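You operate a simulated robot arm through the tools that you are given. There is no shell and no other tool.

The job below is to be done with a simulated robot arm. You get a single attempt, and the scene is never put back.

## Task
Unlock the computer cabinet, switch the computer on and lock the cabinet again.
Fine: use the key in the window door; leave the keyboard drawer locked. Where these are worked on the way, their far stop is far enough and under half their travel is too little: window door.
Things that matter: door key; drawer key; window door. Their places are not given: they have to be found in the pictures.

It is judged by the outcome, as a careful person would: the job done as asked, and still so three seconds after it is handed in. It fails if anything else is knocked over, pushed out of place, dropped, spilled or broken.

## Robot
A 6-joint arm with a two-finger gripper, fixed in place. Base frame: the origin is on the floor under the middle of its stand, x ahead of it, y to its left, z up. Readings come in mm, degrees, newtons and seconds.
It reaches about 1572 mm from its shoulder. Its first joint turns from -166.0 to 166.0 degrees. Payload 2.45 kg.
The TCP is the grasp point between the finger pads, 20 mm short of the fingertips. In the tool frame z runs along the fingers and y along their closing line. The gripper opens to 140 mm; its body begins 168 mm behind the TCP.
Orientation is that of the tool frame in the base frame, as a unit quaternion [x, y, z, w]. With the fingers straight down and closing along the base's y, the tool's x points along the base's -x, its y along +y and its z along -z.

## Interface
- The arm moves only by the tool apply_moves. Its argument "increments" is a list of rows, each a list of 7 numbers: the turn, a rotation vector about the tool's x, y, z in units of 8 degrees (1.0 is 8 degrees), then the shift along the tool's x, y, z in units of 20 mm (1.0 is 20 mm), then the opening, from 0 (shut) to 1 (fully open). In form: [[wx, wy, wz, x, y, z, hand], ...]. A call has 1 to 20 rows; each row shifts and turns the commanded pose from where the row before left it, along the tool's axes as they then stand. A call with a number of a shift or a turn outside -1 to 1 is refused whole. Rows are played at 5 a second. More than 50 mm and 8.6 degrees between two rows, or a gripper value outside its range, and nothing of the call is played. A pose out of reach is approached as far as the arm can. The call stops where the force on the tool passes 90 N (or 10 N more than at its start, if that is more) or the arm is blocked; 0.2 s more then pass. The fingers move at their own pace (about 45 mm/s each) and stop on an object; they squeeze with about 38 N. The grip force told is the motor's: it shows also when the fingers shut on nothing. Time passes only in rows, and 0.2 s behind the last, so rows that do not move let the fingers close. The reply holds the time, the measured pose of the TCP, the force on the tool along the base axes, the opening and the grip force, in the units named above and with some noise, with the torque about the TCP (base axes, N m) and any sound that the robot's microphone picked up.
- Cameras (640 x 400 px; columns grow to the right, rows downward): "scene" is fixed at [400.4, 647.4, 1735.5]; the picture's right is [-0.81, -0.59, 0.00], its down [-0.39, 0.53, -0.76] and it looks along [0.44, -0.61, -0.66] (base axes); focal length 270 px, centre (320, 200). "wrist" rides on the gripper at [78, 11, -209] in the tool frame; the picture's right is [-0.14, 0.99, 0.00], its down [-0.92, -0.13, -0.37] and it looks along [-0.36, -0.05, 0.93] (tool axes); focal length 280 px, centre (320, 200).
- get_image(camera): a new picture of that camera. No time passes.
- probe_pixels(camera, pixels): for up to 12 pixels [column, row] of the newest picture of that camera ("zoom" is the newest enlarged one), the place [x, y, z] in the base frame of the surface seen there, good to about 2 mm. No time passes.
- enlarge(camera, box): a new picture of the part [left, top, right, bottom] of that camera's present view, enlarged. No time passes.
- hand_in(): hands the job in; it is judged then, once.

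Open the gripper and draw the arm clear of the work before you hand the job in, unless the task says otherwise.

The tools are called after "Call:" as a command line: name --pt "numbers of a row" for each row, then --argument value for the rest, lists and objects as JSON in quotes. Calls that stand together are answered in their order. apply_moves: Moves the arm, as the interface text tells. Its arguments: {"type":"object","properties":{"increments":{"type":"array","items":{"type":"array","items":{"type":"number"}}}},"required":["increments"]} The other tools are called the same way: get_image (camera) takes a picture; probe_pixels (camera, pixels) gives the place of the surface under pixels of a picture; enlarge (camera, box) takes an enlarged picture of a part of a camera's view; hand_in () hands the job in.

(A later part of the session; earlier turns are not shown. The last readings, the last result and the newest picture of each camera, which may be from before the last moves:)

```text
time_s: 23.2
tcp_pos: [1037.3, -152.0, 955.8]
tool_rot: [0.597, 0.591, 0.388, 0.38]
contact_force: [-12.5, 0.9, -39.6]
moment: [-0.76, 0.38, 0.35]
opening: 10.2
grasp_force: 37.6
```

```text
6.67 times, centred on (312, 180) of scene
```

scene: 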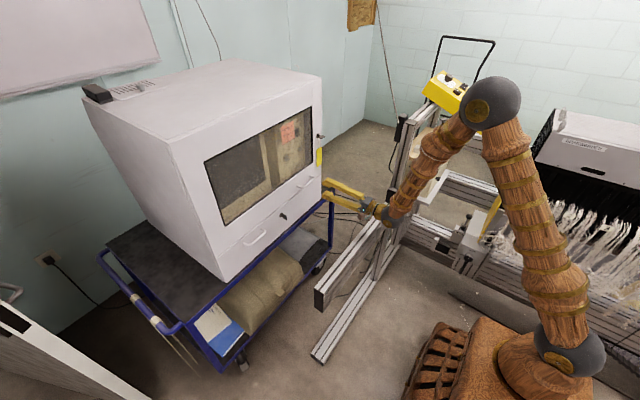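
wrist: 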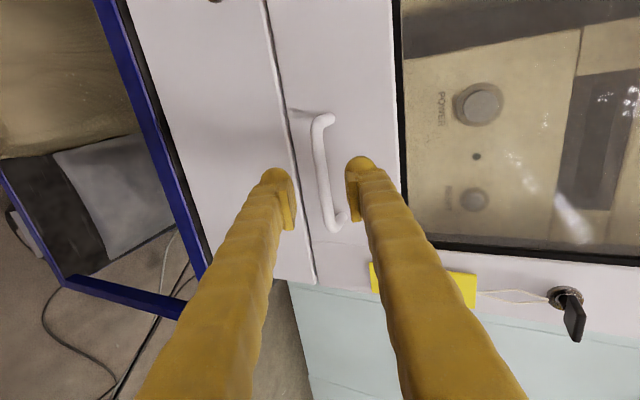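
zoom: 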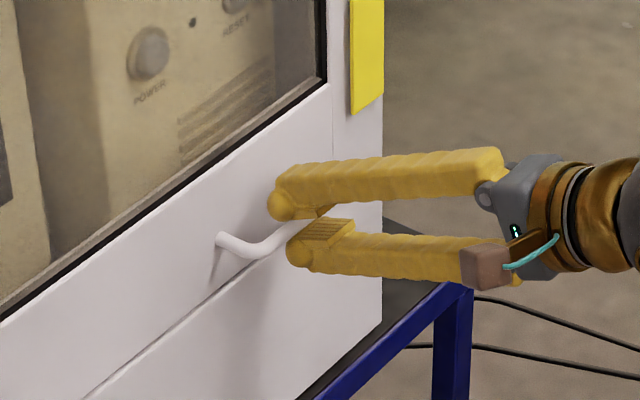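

The bar is gripped (opening 10.2 mm) with a 40 N vertical preload. I relieve it 3 mm downward and then pull the door 20 mm toward -x.

Call:
apply_moves --pt "0 0 0 0 -0.15 0 0" --pt "0 0 0 0 0 0 0" --pt "0 0 0 0.03 -0.2 -0.46 0" --pt "0 0 0 0.03 -0.2 -0.46 0"

```text
time_s: 24.2
tcp_pos: [1016.9, -152.3, 955.3]
tool_rot: [0.596, 0.591, 0.389, 0.381]
contact_force: [0.8, 9.9, -38.6]
moment: [-0.71, 0.38, 0.38]
opening: 9.6
grasp_force: 37.7
```

The TCP moved back 20 mm with little x force; I check in the picture whether the door came along.

Call:
enlarge --camera "scene" --box '[240, 60, 368, 210]'

Call:
probe_pixels --camera "scene" --pixels '[[318, 90], [319, 120], [317, 175], [300, 110], [260, 120], [215, 150]]'

Call:
get_image --camera "wrist"

```text
2.67 times, centred on (304, 135) of scene
```

zoom: 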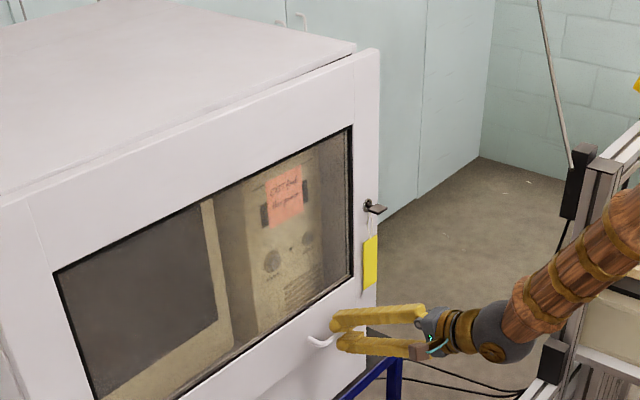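

```text
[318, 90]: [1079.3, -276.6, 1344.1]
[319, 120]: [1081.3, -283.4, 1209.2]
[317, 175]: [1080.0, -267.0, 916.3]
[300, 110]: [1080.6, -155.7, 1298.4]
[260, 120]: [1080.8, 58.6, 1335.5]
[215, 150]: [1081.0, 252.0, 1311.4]
```

```text
taken
```

wrist: 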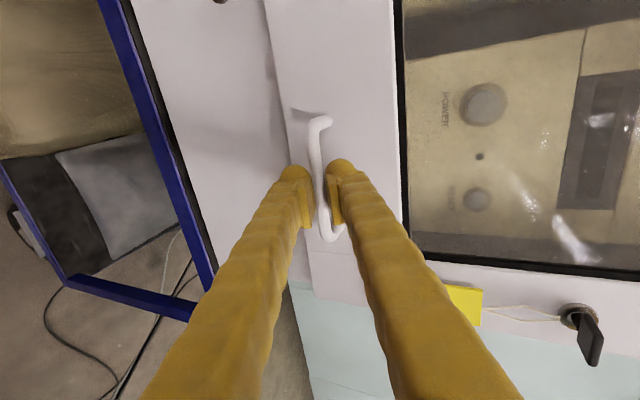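

In the zoom the door's top right corner at (370,55) seems to have come out from the body. I probe the door face in the zoom to confirm.

Call:
probe_pixels --camera "zoom" --pixels '[[365, 90], [366, 180], [340, 110], [200, 160], [100, 210], [40, 240], [10, 230], [365, 280], [340, 40]]'

```text
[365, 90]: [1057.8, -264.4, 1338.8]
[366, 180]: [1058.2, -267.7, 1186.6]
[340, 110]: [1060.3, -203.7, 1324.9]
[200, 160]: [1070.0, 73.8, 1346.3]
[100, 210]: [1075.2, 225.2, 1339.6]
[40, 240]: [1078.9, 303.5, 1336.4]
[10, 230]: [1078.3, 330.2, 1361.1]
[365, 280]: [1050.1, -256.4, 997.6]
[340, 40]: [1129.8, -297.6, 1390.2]
```

The door has opened about 2° (x 1058 at y -264 vs 1079 at y 303), hinged at the left near y≈370. I continue pulling along the arc, 2° per row, with the tool yawing along with the door.

Call:
apply_moves --pt "0 -0.228 0.102 0.1 -0.37 -0.83 0" --pt "0 -0.228 0.102 0.1 -0.37 -0.83 0" --pt "0 -0.228 0.102 0.1 -0.37 -0.83 0"

Call:
enlarge --camera "scene" --box '[240, 60, 368, 210]'

```text
time_s: 25.0
tcp_pos: [959.0, -173.9, 966.0]
tool_rot: [0.621, 0.567, 0.378, 0.388]
contact_force: [-0.7, 0.7, -0.2]
moment: [-0.01, 0.04, -0.01]
opening: 0.0
grasp_force: 29.3
out of reach, approached as far as the arm can: row 2, 3
```

```text
2.67 times, centred on (304, 135) of scene
```

zoom: 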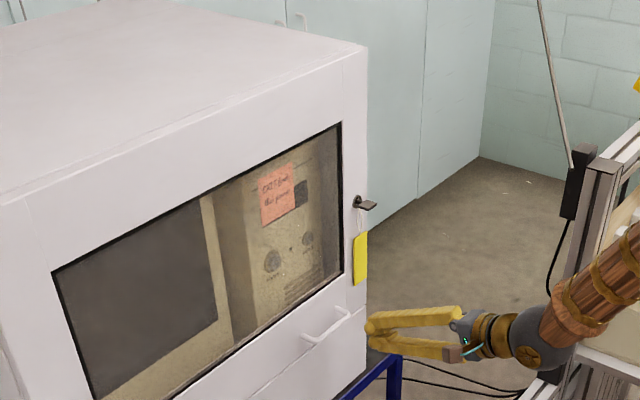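

The arm reported a limit and the grip slipped off. I probe the door face to see its present position.

Call:
probe_pixels --camera "zoom" --pixels '[[355, 90], [355, 180], [340, 110], [200, 160], [100, 210], [40, 240], [340, 330], [318, 338]]'

Call:
get_image --camera "wrist"

Call:
get_image --camera "scene"

```text
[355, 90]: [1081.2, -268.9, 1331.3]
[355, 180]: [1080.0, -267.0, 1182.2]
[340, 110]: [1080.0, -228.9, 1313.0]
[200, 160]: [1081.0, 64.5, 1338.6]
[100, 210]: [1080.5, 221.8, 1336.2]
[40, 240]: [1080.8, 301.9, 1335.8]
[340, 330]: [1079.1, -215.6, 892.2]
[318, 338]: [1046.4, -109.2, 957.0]
```

```text
taken
```

wrist: 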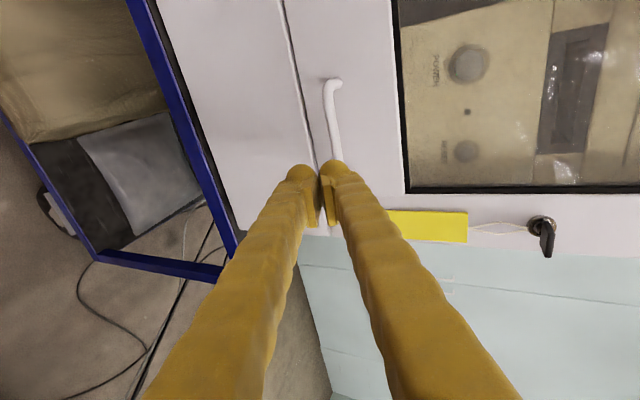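

```text
taken
```

scene: 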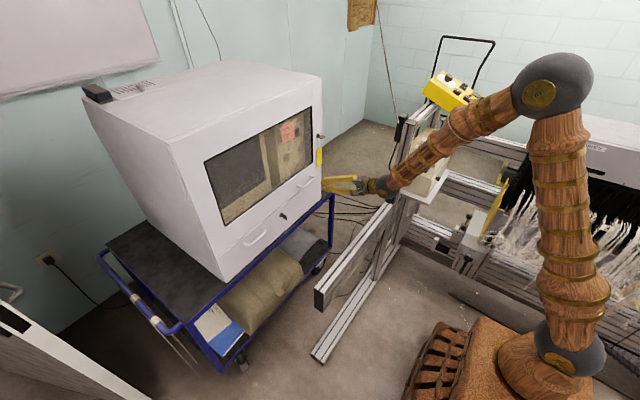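

The door is flush again at x≈1080; the arm hit what looks like a forearm-roll limit in this wrist configuration. I back off and raise the arm so I can re-enter with the wrist in the other configuration.

Call:
apply_moves --pt "0 0 0 0 0.5 -1 0.3" --pt "0 0 0 0 0.8 -1 0.3" --pt "0 0 0 0 0.8 -1 0.3" --pt "0 0 0 0 0.8 -1 0.3" --pt "0 0 0 0 0.8 -1 0.3" --pt "0 0 0 0 1 -0.8 0.3" --pt "0 0 0 0 1 -0.8 0.3" --pt "0 0 0 0 1 -0.8 0.3" --pt "0 0 0 0 1 -0.8 0.3" --pt "0 0 0 0 1 -0.8 0.3" --pt "0 0 0 0 0 0 0.3"

```text
time_s: 27.4
tcp_pos: [861.8, -180.5, 1203.5]
tool_rot: [0.626, 0.558, 0.369, 0.401]
contact_force: [0.7, 0.2, 0.0]
moment: [0.01, -0.01, 0.01]
opening: 41.8
grasp_force: 0.1
out of reach, approached as far as the arm can: row 1, 2
```

Clear of the handle at z 1203. I roll the gripper back -90° so its camera is under the tool again.

Call:
apply_moves --pt "0 0 -1 0 0 0 0.3" --pt "0 0 -1 0 0 0 0.3" --pt "0 0 -1 0 0 0 0.3" --pt "0 0 -1 0 0 0 0.3" --pt "0 0 -1 0 0 0 0.3" --pt "0 0 -1 0 0 0 0.3" --pt "0 0 -1 0 0 0 0.3" --pt "0 0 -1 0 0 0 0.3" --pt "0 0 -1 0 0 0 0.3" --pt "0 0 -1 0 0 0 0.3" --pt "0 0 -1 0 0 0 0.3" --pt "0 0 -0.25 0 0 0 0.3"

```text
time_s: 30.0
tcp_pos: [865.3, -181.4, 1202.4]
tool_rot: [0.047, 0.837, -0.022, 0.544]
contact_force: [0.4, 0.9, -0.2]
moment: [0.0, -0.01, 0.01]
opening: 42.1
grasp_force: 0.1
```

The tool yaw is about -5.5° and pitch 24°. I pitch down to tool-vertical about the TCP, which is clear of the cabinet (x 865 vs 1080).

Call:
apply_moves --pt "0 0.75 0 0 0 -0.5 0.3" --pt "0 0.75 0 0 0 -0.5 0.3" --pt "0 0.75 0 0 0 -0.5 0.3" --pt "0 0.75 0 0 0 -0.5 0.3" --pt "0 0.75 0 0 0 -0.5 0.3" --pt "0 0.75 0 0 0 -0.5 0.3" --pt "0 0.75 0 0 0 -0.5 0.3" --pt "0 0.75 0 0 0 -0.5 0.3" --pt "0 0.75 0 0 0 -0.5 0.3" --pt "0 0.75 0 0 0 -0.5 0.3" --pt "0 0.75 0 0 0 -0.5 0.3" --pt "0 0 0 0 0 -0.5 0.3"

Call:
get_image --camera "scene"

```text
time_s: 32.6
tcp_pos: [809.3, -169.6, 1289.6]
tool_rot: [0.045, 0.999, 0.01, 0.028]
contact_force: [-0.1, -1.0, 0.1]
moment: [0.04, 0.0, 0.01]
opening: 42.0
grasp_force: 0.1
out of reach, approached as far as the arm can: row 2, 3
```

```text
taken
```

scene: 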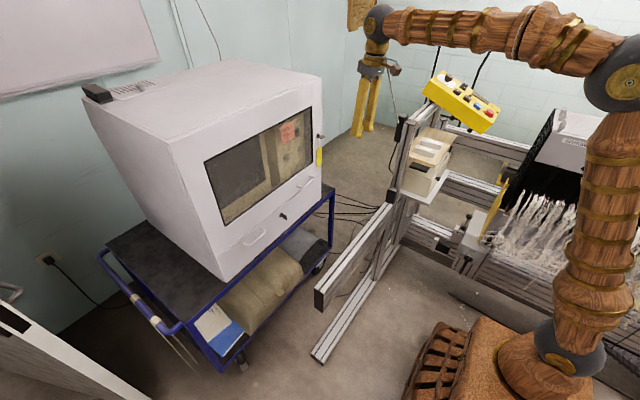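

The tool is down with about -5° yaw error. I square the orientation and move to y≈0, x≈630, where the tool will lie in the arm's plane for pitching up.

Call:
apply_moves --pt "0.125 0.4 -0.64 0 0 0 0.3" --pt "0 0 0 1 0.95 0 0.3" --pt "0 0 0 1 0.95 0 0.3" --pt "0 0 0 1 0.95 0 0.3" --pt "0 0 0 1 0.95 0 0.3" --pt "0 0 0 1 0.95 0 0.3" --pt "0 0 0 1 0.95 0 0.3" --pt "0 0 0 1 0.95 0 0.3" --pt "0 0 0 1 0.95 0 0.3" --pt "0 0 0 1 0.95 0 0.3" --pt "0 0 0 0 0 0 0.3"

Call:
get_image --camera "scene"

```text
time_s: 35.0
tcp_pos: [631.8, 3.0, 1291.7]
tool_rot: [0.002, 1.0, 0.002, 0.001]
contact_force: [0.6, 0.4, -0.2]
moment: [0.03, 0.0, 0.0]
opening: 42.1
grasp_force: 0.1
```

```text
taken
```

scene: 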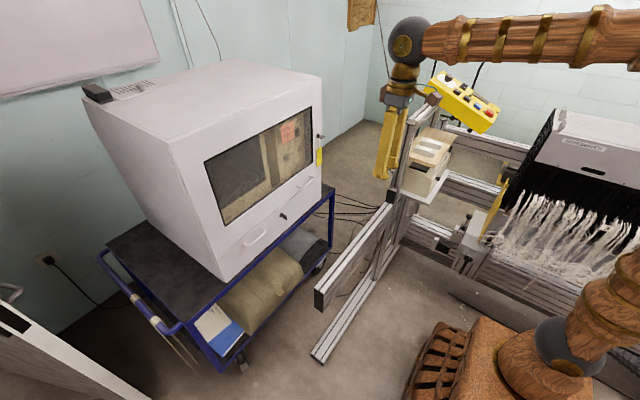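

At (632, 3, 1292) with the tool in the arm's plane. I pitch up to forward in this plane.

Call:
apply_moves --pt "0 -0.75 0 -0.8 0 0 0.3" --pt "0 -0.75 0 -0.8 0 0 0.3" --pt "0 -0.75 0 -0.8 0 0 0.3" --pt "0 -0.75 0 -0.8 0 0 0.3" --pt "0 -0.75 0 -0.8 0 0 0.3" --pt "0 -0.75 0 -0.8 0 0 0.3" --pt "0 -0.75 0 -0.8 0 0 0.3" --pt "0 -0.75 0 -0.8 0 0 0.3" --pt "0 -0.75 0 -0.8 0 0 0.3" --pt "0 -0.75 0 -0.8 0 0 0.3" --pt "0 -0.75 0 -0.8 0 0 0.3" --pt "0 -0.75 0 -0.8 0 0 0.3" --pt "0 -0.75 0 -0.8 0 0 0.3" --pt "0 -0.75 0 -0.8 0 0 0.3" --pt "0 -0.75 0 -0.8 0 0 0.3" --pt "0 0 0 0 0 0 0.3"

Call:
get_image --camera "scene"

```text
time_s: 38.4
tcp_pos: [788.5, 3.4, 1430.8]
tool_rot: [0.003, 0.705, 0.0, 0.709]
contact_force: [1.3, 0.1, 0.2]
moment: [-0.01, -0.01, 0.0]
opening: 42.0
grasp_force: 0.0
out of reach, approached as far as the arm can: row 12
```

```text
taken
```

scene: 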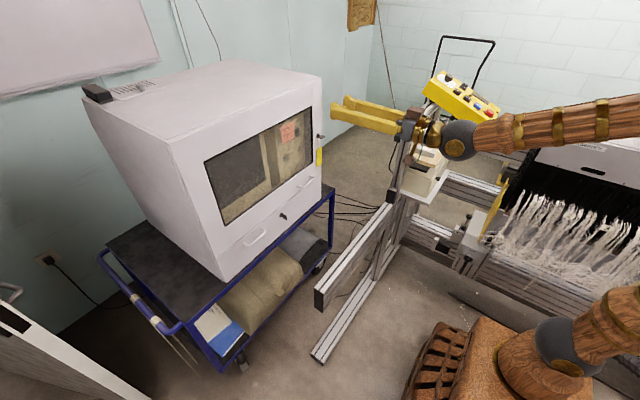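

Forward again at (788, 3, 1431). I lower to z≈1150 while shifting toward y≈-95, then test the wrist's freedom.

Call:
apply_moves --pt "0 0 0 1 -0.35 0 0.3" --pt "0 0 0 1 -0.35 0 0.3" --pt "0 0 0 1 -0.35 0 0.3" --pt "0 0 0 1 -0.35 0 0.3" --pt "0 0 0 1 -0.35 0 0.3" --pt "0 0 0 1 -0.35 0 0.3" --pt "0 0 0 1 -0.35 0 0.3" --pt "0 0 0 1 -0.35 0 0.3" --pt "0 0 0 1 -0.35 0.3 0.3" --pt "0 0 0 1 -0.35 0.3 0.3" --pt "0 0 0 1 -0.35 0.3 0.3" --pt "0 0 0 1 -0.35 0.3 0.3" --pt "0 0 0 1 -0.35 0.3 0.3" --pt "0 0 0 1 -0.35 0.3 0.3"

Call:
get_image --camera "scene"

```text
time_s: 41.4
tcp_pos: [822.7, -92.5, 1153.4]
tool_rot: [0.002, 0.706, 0.0, 0.708]
contact_force: [0.5, 0.6, 0.4]
moment: [-0.02, 0.01, 0.01]
opening: 42.1
grasp_force: 0.0
```

```text
taken
```

scene: 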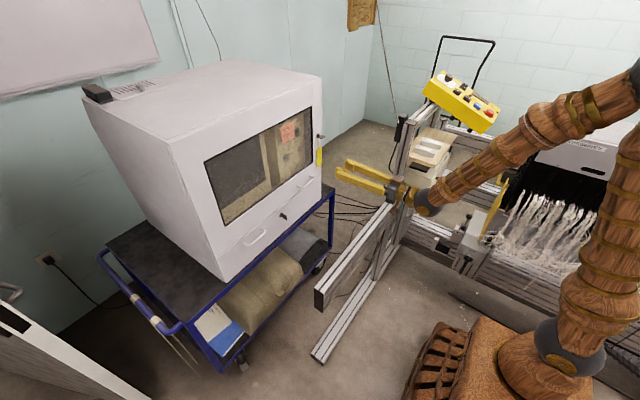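

No limit reported this time. I roll the gripper +90° again so the fingers close vertically, then will approach the handle with a 24° pitch.

Call:
apply_moves --pt "0 0 1 0 0 0 0.3" --pt "0 0 1 0 0 0 0.3" --pt "0 0 1 0 0 0 0.3" --pt "0 0 1 0 0 0 0.3" --pt "0 0 1 0 0 0 0.3" --pt "0 0 1 0 0 0 0.3" --pt "0 0 1 0 0 0 0.3" --pt "0 0 1 0 0 0 0.3" --pt "0 0 1 0 0 0 0.3" --pt "0 0 1 0 0 0 0.3" --pt "0 0 1 0 0 0 0.3" --pt "0 0 0.25 0 0 0 0.3"

```text
time_s: 44.0
tcp_pos: [826.7, -92.7, 1152.5]
tool_rot: [0.501, 0.498, 0.501, 0.501]
contact_force: [-0.4, 0.5, 0.5]
moment: [-0.02, -0.04, 0.01]
opening: 42.0
grasp_force: 0.0
```

Orientation is set. I move to in front of the handle and pitch the tool 16° down.

Call:
apply_moves --pt "0 0 0 -0.3 -0.96 0.5 0.3" --pt "0 0 0 -0.3 -0.96 0.5 0.3" --pt "0 0 0 -0.3 -0.96 0.5 0.3" --pt "0 0 0 -0.3 -0.96 0.5 0.3" --pt "0 0 0 -0.3 -0.96 0.5 0.3" --pt "1 0 0 -0.3 -0.96 0.5 0.3" --pt "1 0 0 -0.3 -0.96 0.5 0.3" --pt "0 0 0 -0.3 -0.96 0.3 0.3" --pt "0 0 0 -0.3 -0.96 0.3 0.3" --pt "0 0 0 -0.3 -0.96 0.3 0.3" --pt "0 0 0 0 0 0 0.3"

Call:
get_image --camera "wrist"

Call:
get_image --camera "scene"

```text
time_s: 46.4
tcp_pos: [896.1, -150.4, 958.5]
tool_rot: [0.565, 0.563, 0.427, 0.427]
contact_force: [-0.3, -0.5, -0.9]
moment: [0.0, 0.0, 0.04]
opening: 42.0
grasp_force: 0.0
```

```text
taken
```

wrist: 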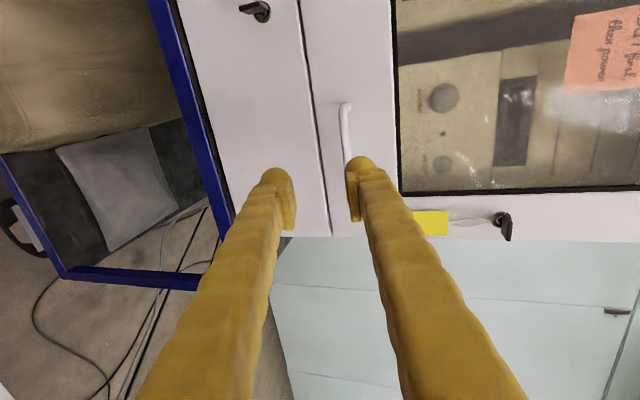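

```text
taken
```

scene: 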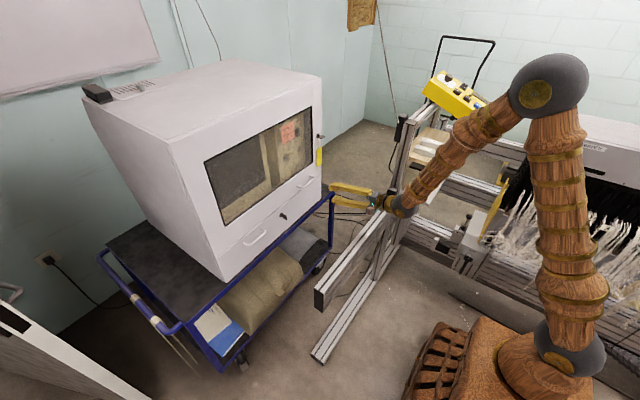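

No limits here. I advance 145 mm to the bar and close on it.

Call:
apply_moves --pt "0 0 0 0 0.278 0.997 0.3" --pt "0 0 0 0 0.278 0.997 0.3" --pt "0 0 0 0 0.278 0.997 0.3" --pt "0 0 0 0 0.278 0.997 0.3" --pt "0 0 0 0 0.278 0.997 0.3" --pt "0 0 0 0 0.278 0.997 0.3" --pt "0 0 0 0 0 0 0.3"

Call:
get_image --camera "wrist"

```text
time_s: 48.0
tcp_pos: [1018.8, -153.7, 957.4]
tool_rot: [0.566, 0.562, 0.427, 0.427]
contact_force: [0.9, -0.1, 0.2]
moment: [0.02, -0.04, 0.0]
opening: 42.2
grasp_force: 0.1
```

```text
taken
```

wrist: 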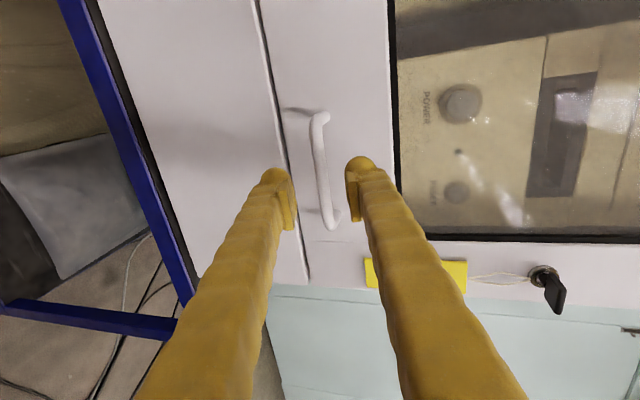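

The bar is centred between the fingers. I advance 23 mm more and close.

Call:
apply_moves --pt "0 0 0 0 0.16 0.56 0.3" --pt "0 0 0 0 0.16 0.56 0.3" --pt "0 0 0 0 0 0 0.3" --pt "0 0 0 0 0 0 0" --pt "0 0 0 0 0 0 0" --pt "0 0 0 0 0 0 0" --pt "0 0 0 0 0 0 0"

Call:
enlarge --camera "scene" --box '[264, 150, 360, 210]'

```text
time_s: 49.6
tcp_pos: [1040.9, -155.5, 953.4]
tool_rot: [0.567, 0.564, 0.425, 0.424]
contact_force: [-0.7, -0.8, -32.9]
moment: [-0.79, 0.16, 0.23]
opening: 8.8
grasp_force: 36.7
```

```text
6.67 times, centred on (312, 180) of scene
```

zoom: 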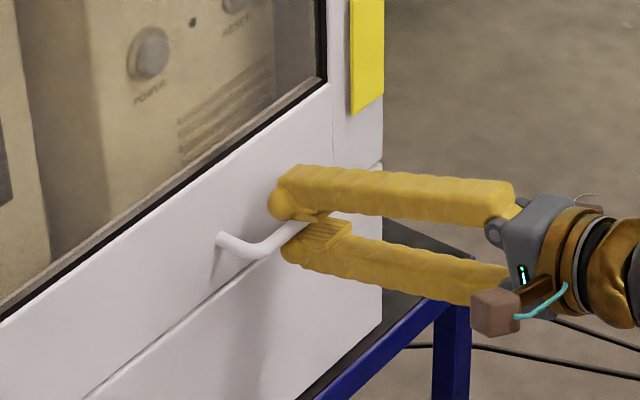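

Gripped with -33 N vertical preload; I lower 3 mm to relieve it and pull the first 4° along the arc.

Call:
apply_moves --pt "0 0 0 0 -0.16 0 0" --pt "0 0 0 0 0 0 0" --pt "0 -0.241 0.068 0.09 -0.25 -0.876 0" --pt "0 -0.241 0.068 0.09 -0.25 -0.876 0"

Call:
enlarge --camera "scene" --box '[240, 60, 368, 210]'

Call:
probe_pixels --camera "zoom" --pixels '[[370, 90], [370, 180], [200, 160], [100, 210], [40, 240]]'

```text
time_s: 50.6
tcp_pos: [1005.7, -150.4, 952.8]
tool_rot: [0.586, 0.542, 0.411, 0.441]
contact_force: [-3.3, -20.2, -23.4]
moment: [-0.8, 0.19, 0.11]
opening: 8.7
grasp_force: 36.2
```

```text
2.67 times, centred on (304, 135) of scene
```

zoom: 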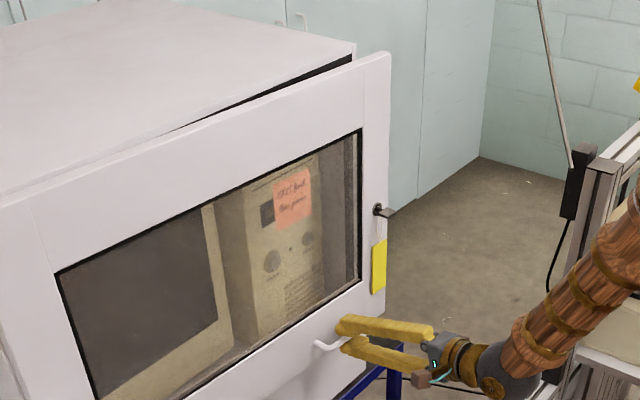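

```text
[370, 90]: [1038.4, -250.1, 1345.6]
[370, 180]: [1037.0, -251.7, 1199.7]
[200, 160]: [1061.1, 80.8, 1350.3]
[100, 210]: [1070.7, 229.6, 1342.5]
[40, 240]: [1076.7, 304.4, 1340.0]
```

The door is following: about 4° open (x 1038 at y -250). I continue along the arc.

Call:
apply_moves --pt "0 -0.241 0.068 0.03 -0.25 -0.876 0" --pt "0 -0.241 0.068 0.05 -0.25 -0.876 0" --pt "0 -0.241 0.068 0.07 -0.25 -0.876 0"

```text
time_s: 51.4
tcp_pos: [952.8, -141.5, 952.5]
tool_rot: [0.613, 0.511, 0.387, 0.462]
contact_force: [-2.2, -4.1, -26.4]
moment: [-0.73, 0.26, 0.42]
opening: 8.5
grasp_force: 36.8
```

The pull continues smoothly with little force (door about 10°). I keep going along the arc.

Call:
apply_moves --pt "0 -0.241 0.068 0.08 -0.25 -0.876 0" --pt "0 -0.241 0.068 0.08 -0.25 -0.876 0" --pt "0 -0.241 0.068 0.08 -0.25 -0.876 0" --pt "0 -0.241 0.068 0.08 -0.25 -0.876 0"

Call:
get_image --camera "scene"

```text
time_s: 52.4
tcp_pos: [881.8, -117.7, 953.3]
tool_rot: [0.647, 0.467, 0.354, 0.488]
contact_force: [-2.5, -6.5, -17.9]
moment: [-0.1, 0.14, 0.25]
opening: 8.3
grasp_force: 35.9
```

```text
taken
```

scene: 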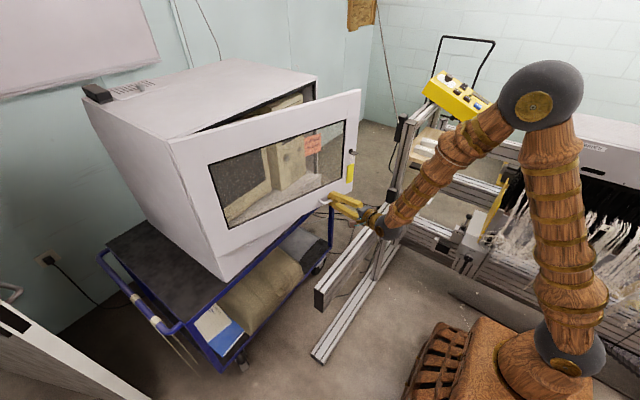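

Door about 18° open and the arm is comfortable. I continue another 10°.

Call:
apply_moves --pt "0 -0.241 0.068 0.08 -0.25 -0.876 0" --pt "0 -0.241 0.068 0.08 -0.25 -0.876 0" --pt "0 -0.241 0.068 0.08 -0.25 -0.876 0" --pt "0 -0.241 0.068 0.08 -0.25 -0.876 0" --pt "0 -0.241 0.068 0.08 -0.25 -0.876 0"

Call:
get_image --camera "scene"

```text
time_s: 53.6
tcp_pos: [801.7, -76.3, 951.9]
tool_rot: [0.685, 0.41, 0.31, 0.517]
contact_force: [-12.0, -19.8, -19.8]
moment: [-0.27, 0.18, 0.3]
opening: 6.9
grasp_force: 35.7
```

```text
taken
```

scene: 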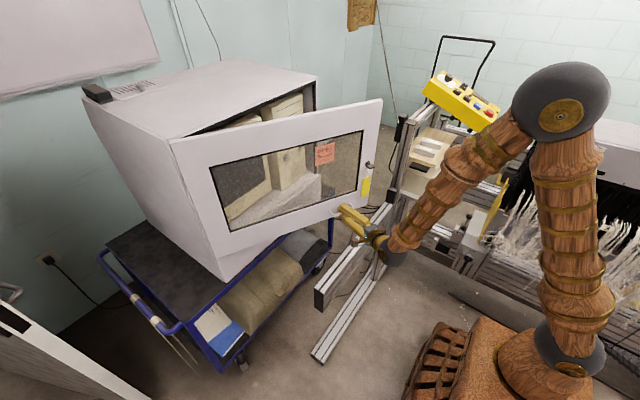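

The opening narrowed to 6.9 mm, so the bar may be creeping; I probe the door face to compare its angle with the tool's yaw of 28°.

Call:
probe_pixels --camera "scene" --pixels '[[195, 150], [230, 150], [280, 128], [330, 112], [360, 107], [371, 150], [325, 201], [333, 204]]'

Call:
enlarge --camera "scene" --box '[300, 170, 420, 270]'

Call:
get_image --camera "wrist"

```text
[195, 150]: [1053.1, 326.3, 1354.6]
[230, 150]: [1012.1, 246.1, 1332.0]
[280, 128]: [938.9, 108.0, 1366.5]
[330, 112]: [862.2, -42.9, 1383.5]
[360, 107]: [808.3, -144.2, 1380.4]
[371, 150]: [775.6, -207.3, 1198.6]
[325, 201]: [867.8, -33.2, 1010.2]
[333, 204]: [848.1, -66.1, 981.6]
```

```text
4.00 times, centred on (360, 220) of scene
```

zoom: 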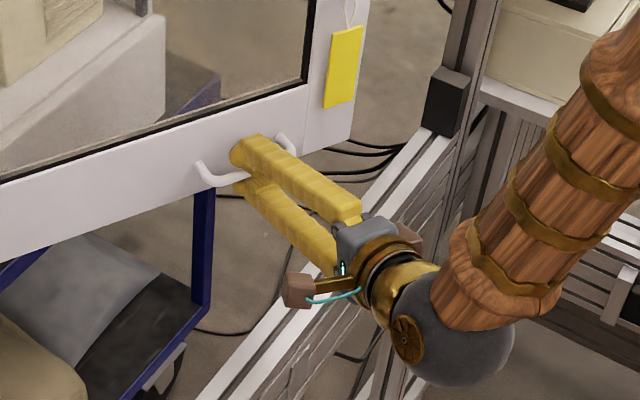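

```text
taken
```

wrist: 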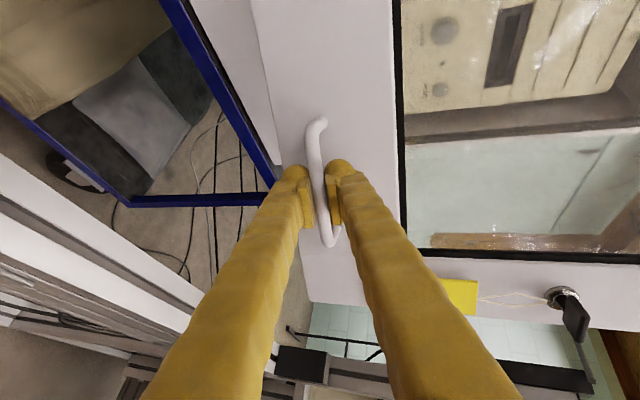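

Door is at 27.5° by the probes (matching the tool's 28°) and the bar is still within the pads. I continue the arc with the sideways term trimmed to relieve the radial force.

Call:
apply_moves --pt "0 -0.241 0.068 -0.03 -0.25 -0.876 0" --pt "0 -0.241 0.068 0.03 -0.25 -0.876 0" --pt "0 -0.241 0.068 0.05 -0.25 -0.876 0" --pt "0 -0.241 0.068 0.05 -0.25 -0.876 0"

```text
time_s: 54.6
tcp_pos: [743.2, -34.0, 950.9]
tool_rot: [0.712, 0.362, 0.273, 0.536]
contact_force: [20.9, 27.2, -39.9]
moment: [0.0, 0.09, 0.45]
opening: 7.1
grasp_force: 35.0
```

Radial force has swung the other way (-34 N) and vertical is -40 N; I correct by +2.5 mm along tool x and -2 mm along tool y, then continue.

Call:
apply_moves --pt "0 0 0 0.12 -0.12 0 0" --pt "0 -0.241 0.068 0.07 -0.25 -0.876 0" --pt "0 -0.241 0.068 0.07 -0.25 -0.876 0" --pt "0 -0.241 0.068 0.07 -0.25 -0.876 0"

Call:
get_image --camera "scene"

```text
time_s: 55.6
tcp_pos: [701.1, 3.3, 951.0]
tool_rot: [0.729, 0.321, 0.245, 0.553]
contact_force: [-18.6, -18.6, 45.5]
moment: [-0.55, 0.29, -0.02]
opening: 6.6
grasp_force: 34.7
```

```text
taken
```

scene: 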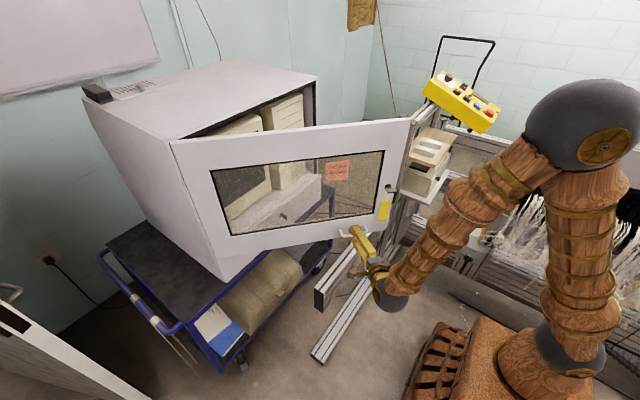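

Door about 42° open, but the grip is narrowing (6.6 mm). I re-grip: open slightly, advance 7 mm onto the bar, and close again.

Call:
apply_moves --pt "0 0 0 0 0 0 0.2" --pt "0 0 0 0 0 0 0.2" --pt "0 0 0 0 0 0 0.2"

Call:
get_image --camera "wrist"

Call:
enlarge --camera "scene" --box '[320, 200, 416, 320]'

Call:
probe_pixels --camera "wrist" --pixels '[[313, 140], [316, 160], [320, 180], [324, 200], [328, 220], [360, 120], [360, 250], [280, 130]]'

```text
time_s: 56.4
tcp_pos: [701.3, 5.4, 950.0]
tool_rot: [0.73, 0.323, 0.243, 0.551]
contact_force: [-0.3, -0.3, 0.4]
moment: [0.0, -0.01, 0.01]
opening: 28.0
grasp_force: 0.0
```

```text
taken
```

wrist: 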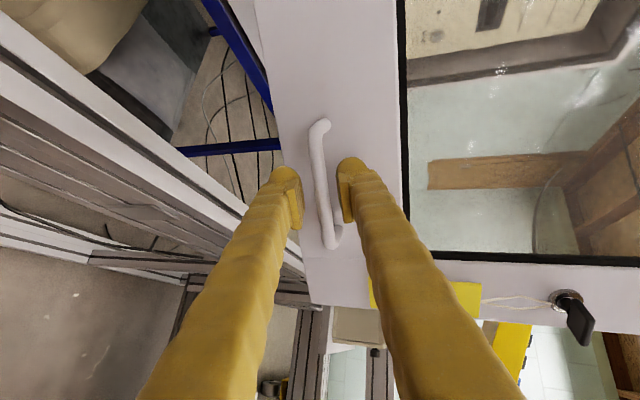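

```text
3.33 times, centred on (368, 260) of scene
```

zoom: 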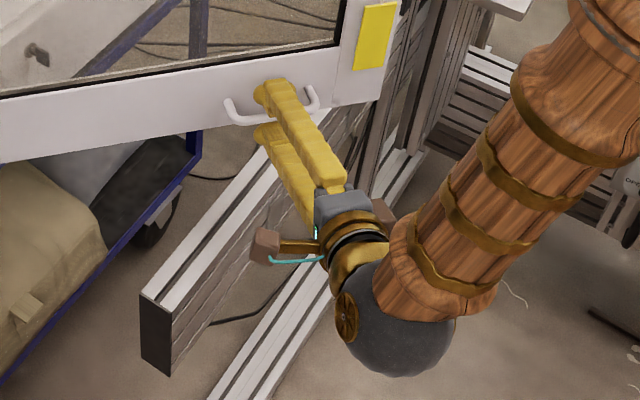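

```text
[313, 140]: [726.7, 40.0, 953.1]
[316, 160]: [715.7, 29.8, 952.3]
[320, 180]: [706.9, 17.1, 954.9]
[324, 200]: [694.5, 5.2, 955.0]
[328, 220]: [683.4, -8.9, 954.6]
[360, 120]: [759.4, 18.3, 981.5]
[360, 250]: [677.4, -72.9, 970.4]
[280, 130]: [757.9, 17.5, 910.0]
```

The door stayed put on release and the bar (z≈954) lies right at the TCP. I raise 3 mm, re-close, and continue the arc.

Call:
apply_moves --pt "0 0 0 -0.05 0.15 0.1 0.2" --pt "0 0 0 0 0 0 0" --pt "0 0 0 0 0 0 0" --pt "0 0 0 0 0 0 0" --pt "0 -0.241 0.068 0.08 -0.25 -0.876 0" --pt "0 -0.241 0.068 0.08 -0.25 -0.876 0" --pt "0 -0.241 0.068 0.08 -0.25 -0.876 0"

```text
time_s: 58.0
tcp_pos: [664.2, 43.0, 951.1]
tool_rot: [0.747, 0.283, 0.213, 0.563]
contact_force: [-5.6, -2.0, -52.7]
moment: [-0.23, 0.08, 0.93]
opening: 5.9
grasp_force: 34.4
```

Vertical preload is -53 N, so I lower 1.5 mm and continue three more rows.

Call:
apply_moves --pt "0 0 0 0 -0.07 0 0" --pt "0 -0.241 0.068 0.08 -0.25 -0.876 0" --pt "0 -0.241 0.068 0.08 -0.25 -0.876 0" --pt "0 -0.241 0.068 0.08 -0.25 -0.876 0"

Call:
get_image --camera "scene"

```text
time_s: 59.0
tcp_pos: [632.2, 87.1, 950.8]
tool_rot: [0.76, 0.245, 0.184, 0.573]
contact_force: [-19.2, -10.5, -44.1]
moment: [-0.26, 0.19, 0.52]
opening: 5.9
grasp_force: 34.8
```

```text
taken
```

scene: 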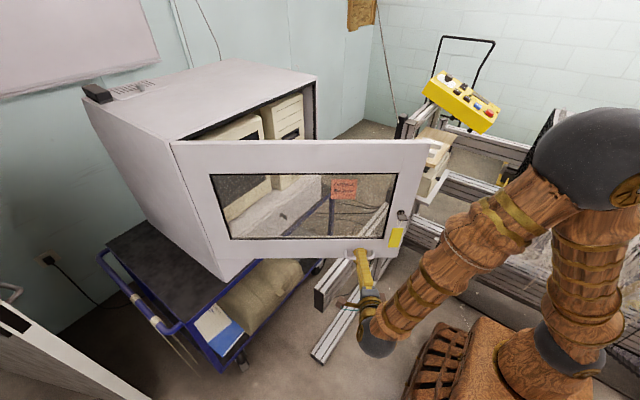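

Door at about 54°. I probe the elbow and forearm surfaces to check clearance from the door's free edge before going further.

Call:
probe_pixels --camera "scene" --pixels '[[540, 160], [580, 130], [500, 220], [450, 250], [400, 310], [375, 340], [428, 145], [410, 215], [390, 255], [600, 180]]'

```text
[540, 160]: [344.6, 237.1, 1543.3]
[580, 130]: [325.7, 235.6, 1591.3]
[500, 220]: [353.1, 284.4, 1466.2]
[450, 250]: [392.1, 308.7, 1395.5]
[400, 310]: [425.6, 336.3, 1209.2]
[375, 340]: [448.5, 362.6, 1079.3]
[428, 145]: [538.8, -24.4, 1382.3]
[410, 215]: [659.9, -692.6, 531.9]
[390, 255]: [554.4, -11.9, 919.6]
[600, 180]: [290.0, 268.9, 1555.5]
```

The forearm clears the door edge by over 200 mm. I continue the arc with small corrections (1 mm lower, 1.5 mm outward).

Call:
apply_moves --pt "0 0 0 -0.06 -0.05 0 0" --pt "0 -0.241 0.068 0.07 -0.25 -0.876 0" --pt "0 -0.241 0.068 0.07 -0.25 -0.876 0" --pt "0 -0.241 0.068 0.07 -0.25 -0.876 0" --pt "0 -0.241 0.068 0.07 -0.25 -0.876 0"

```text
time_s: 60.2
tcp_pos: [598.1, 152.7, 949.8]
tool_rot: [0.775, 0.191, 0.144, 0.585]
contact_force: [-26.0, -11.0, -5.0]
moment: [-0.25, 0.38, 0.59]
opening: 6.1
grasp_force: 34.7
```

Door at 62°. I continue to about 70° with a 2 mm outward correction.

Call:
apply_moves --pt "0 0 0 -0.09 0 0 0" --pt "0 -0.241 0.068 0.06 -0.25 -0.876 0" --pt "0 -0.241 0.068 0.06 -0.25 -0.876 0" --pt "0 -0.241 0.068 0.06 -0.25 -0.876 0" --pt "0 -0.241 0.068 0.06 -0.25 -0.876 0"

Call:
get_image --camera "scene"

```text
time_s: 61.4
tcp_pos: [571.2, 218.8, 948.1]
tool_rot: [0.785, 0.136, 0.102, 0.595]
contact_force: [-9.3, -2.7, 79.2]
moment: [-0.23, 0.61, 0.19]
opening: 6.7
grasp_force: 35.1
```

```text
taken
```

scene: 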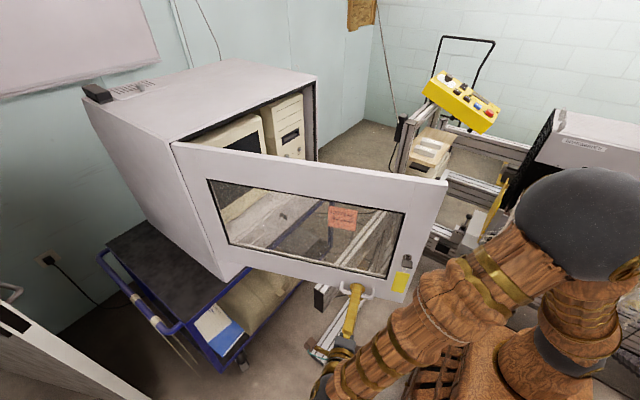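

Vertical force rose to +79 N, so I raise about 2 mm to relieve it before going further.

Call:
apply_moves --pt "0 0 0 0 0.1 0 0" --pt "0 0 0 0 0 0 0"

Call:
probe_pixels --camera "scene" --pixels '[[200, 150], [300, 168], [440, 190], [400, 260], [420, 182], [560, 200], [600, 190], [480, 260], [400, 330], [520, 190]]'

```text
time_s: 62.0
tcp_pos: [572.8, 217.6, 949.8]
tool_rot: [0.786, 0.137, 0.102, 0.595]
contact_force: [-7.1, -3.0, 48.2]
moment: [-0.19, 0.69, -0.15]
opening: 6.0
grasp_force: 34.1
```

```text
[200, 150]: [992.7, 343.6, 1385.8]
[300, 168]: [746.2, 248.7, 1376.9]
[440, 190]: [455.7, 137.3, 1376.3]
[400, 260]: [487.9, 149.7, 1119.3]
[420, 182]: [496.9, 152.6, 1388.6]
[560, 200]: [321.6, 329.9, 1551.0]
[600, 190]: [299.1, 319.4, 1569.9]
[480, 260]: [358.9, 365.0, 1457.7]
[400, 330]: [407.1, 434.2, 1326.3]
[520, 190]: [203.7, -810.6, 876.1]
```

The door is at 69° by the probes. I relieve 1 mm more upward and try a few more degrees to see whether the far stop is near.

Call:
apply_moves --pt "0 0 0 0 0.05 0 0" --pt "0 -0.241 0.068 0.06 -0.25 -0.876 0" --pt "0 -0.241 0.068 0.06 -0.25 -0.876 0" --pt "0 -0.241 0.068 0.06 -0.25 -0.876 0"

Call:
get_image --camera "scene"

```text
time_s: 63.0
tcp_pos: [558.4, 271.5, 950.5]
tool_rot: [0.792, 0.096, 0.071, 0.599]
contact_force: [-22.7, -3.3, 9.7]
moment: [-0.06, 0.38, 0.69]
opening: 6.2
grasp_force: 34.1
```

```text
taken
```

scene: 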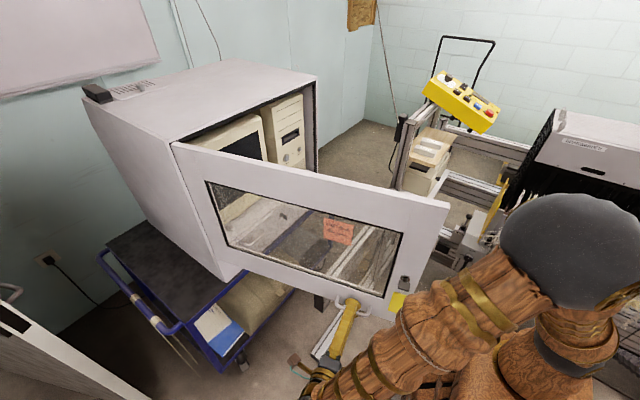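

Now at 76° with no stop yet and forearm clearance still about 120 mm. I go three rows further.

Call:
apply_moves --pt "0 0 0 -0.07 0 0 0" --pt "0 -0.241 0.068 0.06 -0.25 -0.876 0" --pt "0 -0.241 0.068 0.06 -0.25 -0.876 0" --pt "0 -0.241 0.068 0.06 -0.25 -0.876 0"

Call:
get_image --camera "scene"

```text
time_s: 64.0
tcp_pos: [548.8, 325.1, 950.1]
tool_rot: [0.796, 0.054, 0.038, 0.602]
contact_force: [-5.4, -1.3, -30.8]
moment: [-0.2, 0.6, -0.13]
opening: 6.1
grasp_force: 34.4
```

```text
taken
```

scene: 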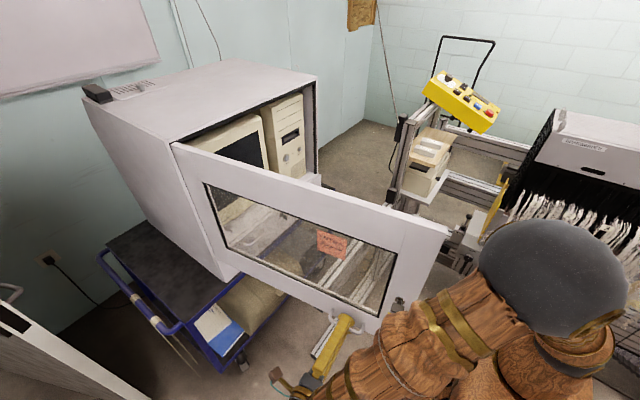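

Door is at about 82–83°, well past half travel and clear of the way. I release the handle and back the gripper off.

Call:
apply_moves --pt "0 0 0 0 0 0 0.3" --pt "0 0 0 0 0 0 0.3" --pt "0 0 0 0 0 0 0.3" --pt "0 0 0 0 0 -1 0.3" --pt "0 0 0 0 0 -1 0.3" --pt "0 0 0 0 0 -1 0.3" --pt "0 0 0 0 0 -1 0.3"

Call:
get_image --camera "scene"

Call:
get_image --camera "wrist"

```text
time_s: 65.6
tcp_pos: [539.8, 402.2, 974.8]
tool_rot: [0.796, 0.055, 0.039, 0.602]
contact_force: [-0.6, -0.2, 0.3]
moment: [-0.02, -0.03, 0.01]
opening: 41.8
grasp_force: 0.1
```

```text
taken
```

scene: 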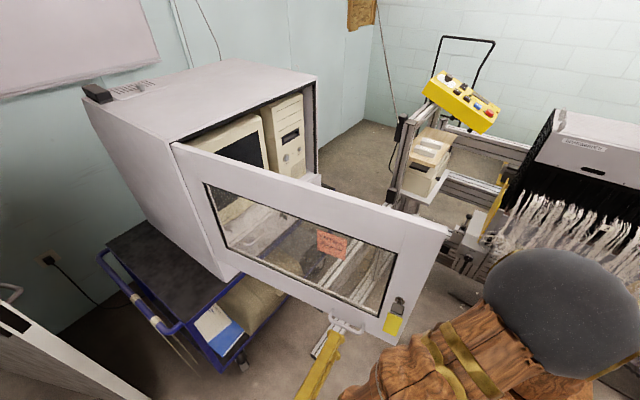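

```text
taken
```

wrist: 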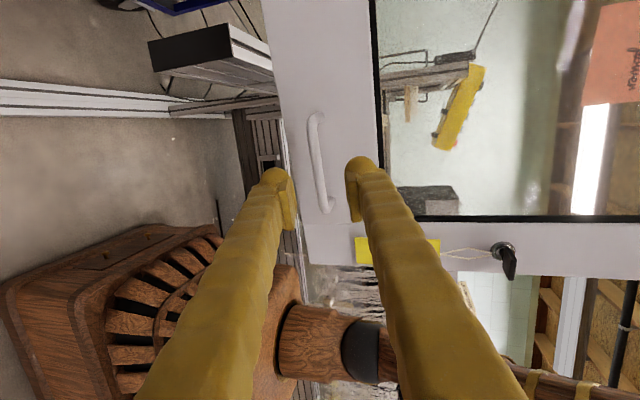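

The door stays open. I enlarge the computer, now in direct view, and probe the buttons.

Call:
enlarge --camera "scene" --box '[230, 80, 326, 190]'

Call:
probe_pixels --camera "zoom" --pixels '[[320, 200], [340, 280], [380, 280], [430, 270], [300, 300], [260, 250]]'

```text
3.64 times, centred on (278, 135) of scene
```

zoom: 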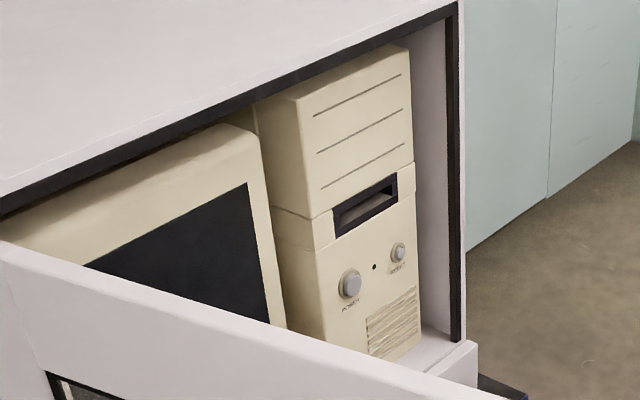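

```text
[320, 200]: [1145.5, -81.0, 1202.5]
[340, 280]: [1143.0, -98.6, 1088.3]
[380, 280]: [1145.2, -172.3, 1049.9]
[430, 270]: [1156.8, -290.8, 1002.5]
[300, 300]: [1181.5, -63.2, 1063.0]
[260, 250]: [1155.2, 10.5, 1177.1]
```

Buttons are clearly visible; POWER is at about y -105, z 1082. I now raise the arm to go over the door's top (z 1385) to the inner side.

Call:
apply_moves --pt "0 0 0 0 0.963 -0.272 0.3" --pt "0 0 0 0 0.963 -0.272 0.3" --pt "0 0 0 0 0.963 -0.272 0.3" --pt "0 0 0 0 0.963 -0.272 0.3" --pt "0 0 0 0 0.963 -0.272 0.3" --pt "0 0 0 0 0.963 -0.272 0.3" --pt "0 0 0 0 0.963 -0.272 0.3" --pt "0 0 0 0 0.963 -0.272 0.3" --pt "0 0 0 0 0.963 -0.272 0.3" --pt "0 0 0 0 0.963 -0.272 0.3"

Call:
get_image --camera "scene"

```text
time_s: 67.8
tcp_pos: [539.8, 395.8, 1169.2]
tool_rot: [0.797, 0.055, 0.041, 0.599]
contact_force: [0.2, -0.2, -0.7]
moment: [-0.04, 0.0, 0.02]
opening: 42.1
grasp_force: 0.1
out of reach, approached as far as the arm can: row 10
```

```text
taken
```

scene: 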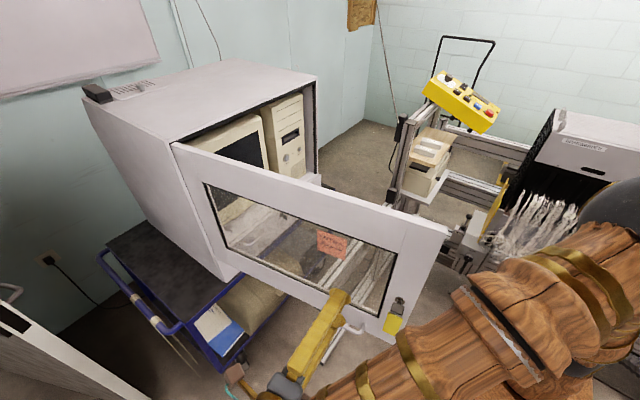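

A wrist limit appeared because the tool points far back relative to the arm. I swing the tool's yaw toward forward about the wrist (away from the door) while rising.

Call:
apply_moves --pt "0 0.48 -0.136 1 -0.2 0 0.3" --pt "0 0.48 -0.136 1 0 0 0.3" --pt "0 0.48 -0.136 1 0 0 0.3" --pt "0 0.48 -0.136 1 0 0 0.3" --pt "0 0.48 -0.136 1 0.5 -0.14 0.3" --pt "0 0.48 -0.136 1 0.72 -0.2 0.3" --pt "0 0.48 -0.136 1 0.72 -0.2 0.3" --pt "0 0.48 -0.136 1 0.72 -0.2 0.3" --pt "0 0.48 -0.136 1 0.72 -0.2 0.3" --pt "0 0.48 -0.136 1 0.72 -0.2 0.3"

Call:
get_image --camera "scene"

```text
time_s: 70.0
tcp_pos: [717.8, 481.4, 1251.1]
tool_rot: [0.73, 0.322, 0.242, 0.552]
contact_force: [0.0, 0.1, -1.6]
moment: [-0.01, -0.02, -0.01]
opening: 42.0
grasp_force: 0.0
```

```text
taken
```

scene: 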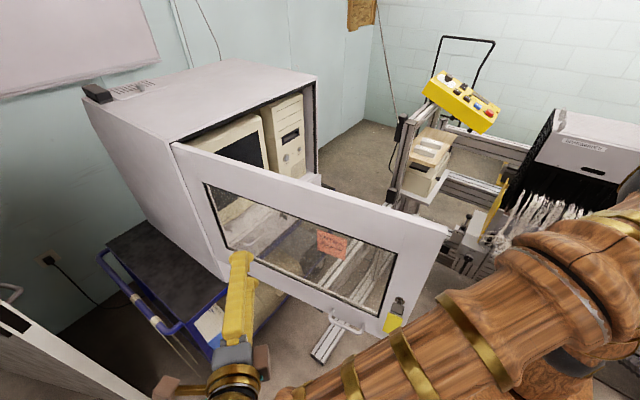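

Yaw is -42° and clear of the door. I continue rising with the yaw turning to forward about the TCP.

Call:
apply_moves --pt "0 0.48 -0.136 0 0.963 -0.272 0.3" --pt "0 0.48 -0.136 0 0.963 -0.272 0.3" --pt "0 0.48 -0.136 0 0.963 -0.272 0.3" --pt "0 0.48 -0.136 0 0.963 -0.272 0.3" --pt "0 0.48 -0.136 0 0.963 -0.272 0.3" --pt "0 0.48 -0.136 0 0.963 -0.272 0.3" --pt "0 0.48 -0.136 0 0.963 -0.272 0.3" --pt "0 0.48 -0.136 0 0.963 -0.272 0.3" --pt "0 0.48 -0.136 0 0.963 -0.272 0.3" --pt "0 0.48 -0.136 0 0.963 -0.272 0.3" --pt "0 0 0 0 0.963 -0.272 0.3" --pt "0 0 0 0 0.963 -0.272 0.3"

Call:
get_image --camera "scene"

```text
time_s: 72.6
tcp_pos: [719.7, 482.3, 1490.4]
tool_rot: [0.577, 0.553, 0.416, 0.435]
contact_force: [-0.4, 0.8, 0.7]
moment: [0.01, -0.03, 0.02]
opening: 42.1
grasp_force: 0.0
```

```text
taken
```

scene: 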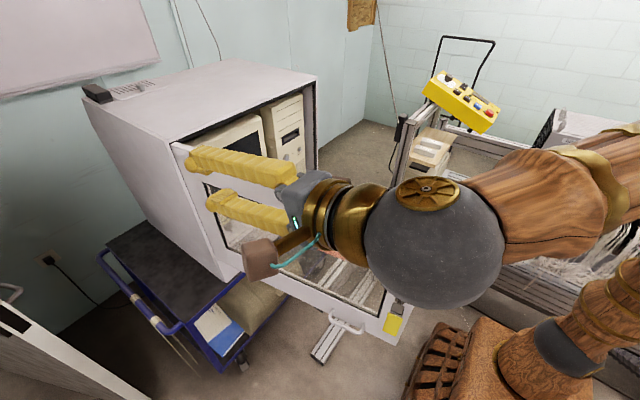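

The tool is forward at (720, 482, 1490), above the door. I level the tool and rise a bit more so the wrist keeps clear while crossing over the door top.

Call:
apply_moves --pt "-1 0 0 0 1 0 0.3" --pt "-1 0 0 0 1 0 0.3" --pt "-0.5 0.2 0 0 1 0 0.3" --pt "0 0 0 -1 0 0 0.3" --pt "0 0 0 -1 0 0 0.3" --pt "0 0 0 -1 0 0 0.3" --pt "0 0 0 -1 0 0 0.3" --pt "0 0 0 -1 0 0 0.3" --pt "0 0 0 -1 0 0 0.3"

Call:
get_image --camera "scene"

```text
time_s: 74.6
tcp_pos: [723.9, 359.7, 1547.9]
tool_rot: [0.486, 0.479, 0.512, 0.522]
contact_force: [-0.5, -0.3, -0.5]
moment: [0.02, -0.01, 0.0]
opening: 42.0
grasp_force: 0.1
```

```text
taken
```

scene: 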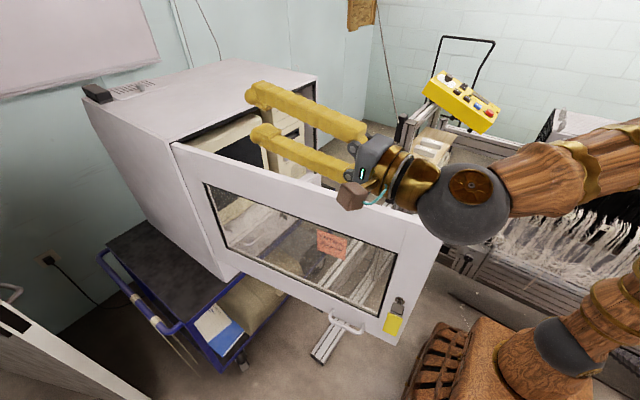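

Still clear over the door. I continue moving toward -y past the door plane.

Call:
apply_moves --pt "0 0 0 -1 0 0 0.3" --pt "0 0 0 -1 0 0 0.3" --pt "0 0 0 -1 0 0 0.3" --pt "0 0 0 -1 0 0 0.3" --pt "0 0 0 -1 0 0 0.3" --pt "0 0 0 -1 0 0 0.3" --pt "0 0 0 -1 0 0 0.3" --pt "0 0 0 -1 0 0 0.3" --pt "0 0 0 -1 0 0 0.3" --pt "0 0 0 -1 0 0 0.3" --pt "0 0 0 -1 0 0 0.3" --pt "0 0 0 -1 0 0 0.3" --pt "0 0 0 -1 0 0 0.3" --pt "0 0 0 -1 0 0 0.3" --pt "0 0 0 -1 0 0 0.3" --pt "0 0 0 -1 0 0 0.3" --pt "0 0 0 -1 0 0 0.3"

Call:
get_image --camera "scene"

```text
time_s: 78.2
tcp_pos: [720.8, 18.3, 1548.1]
tool_rot: [0.485, 0.479, 0.513, 0.522]
contact_force: [-0.1, 0.0, 0.2]
moment: [-0.01, 0.01, -0.01]
opening: 42.2
grasp_force: 0.1
```

```text
taken
```

scene: 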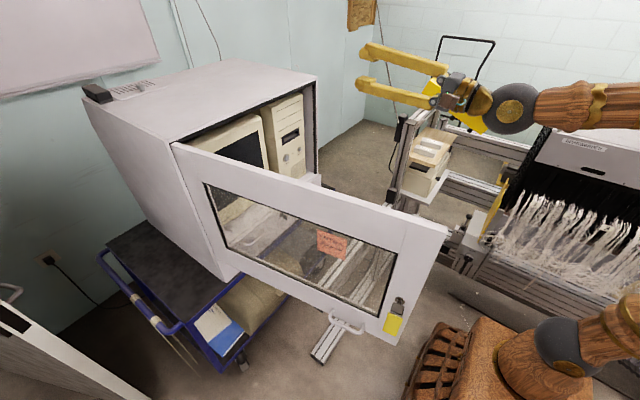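

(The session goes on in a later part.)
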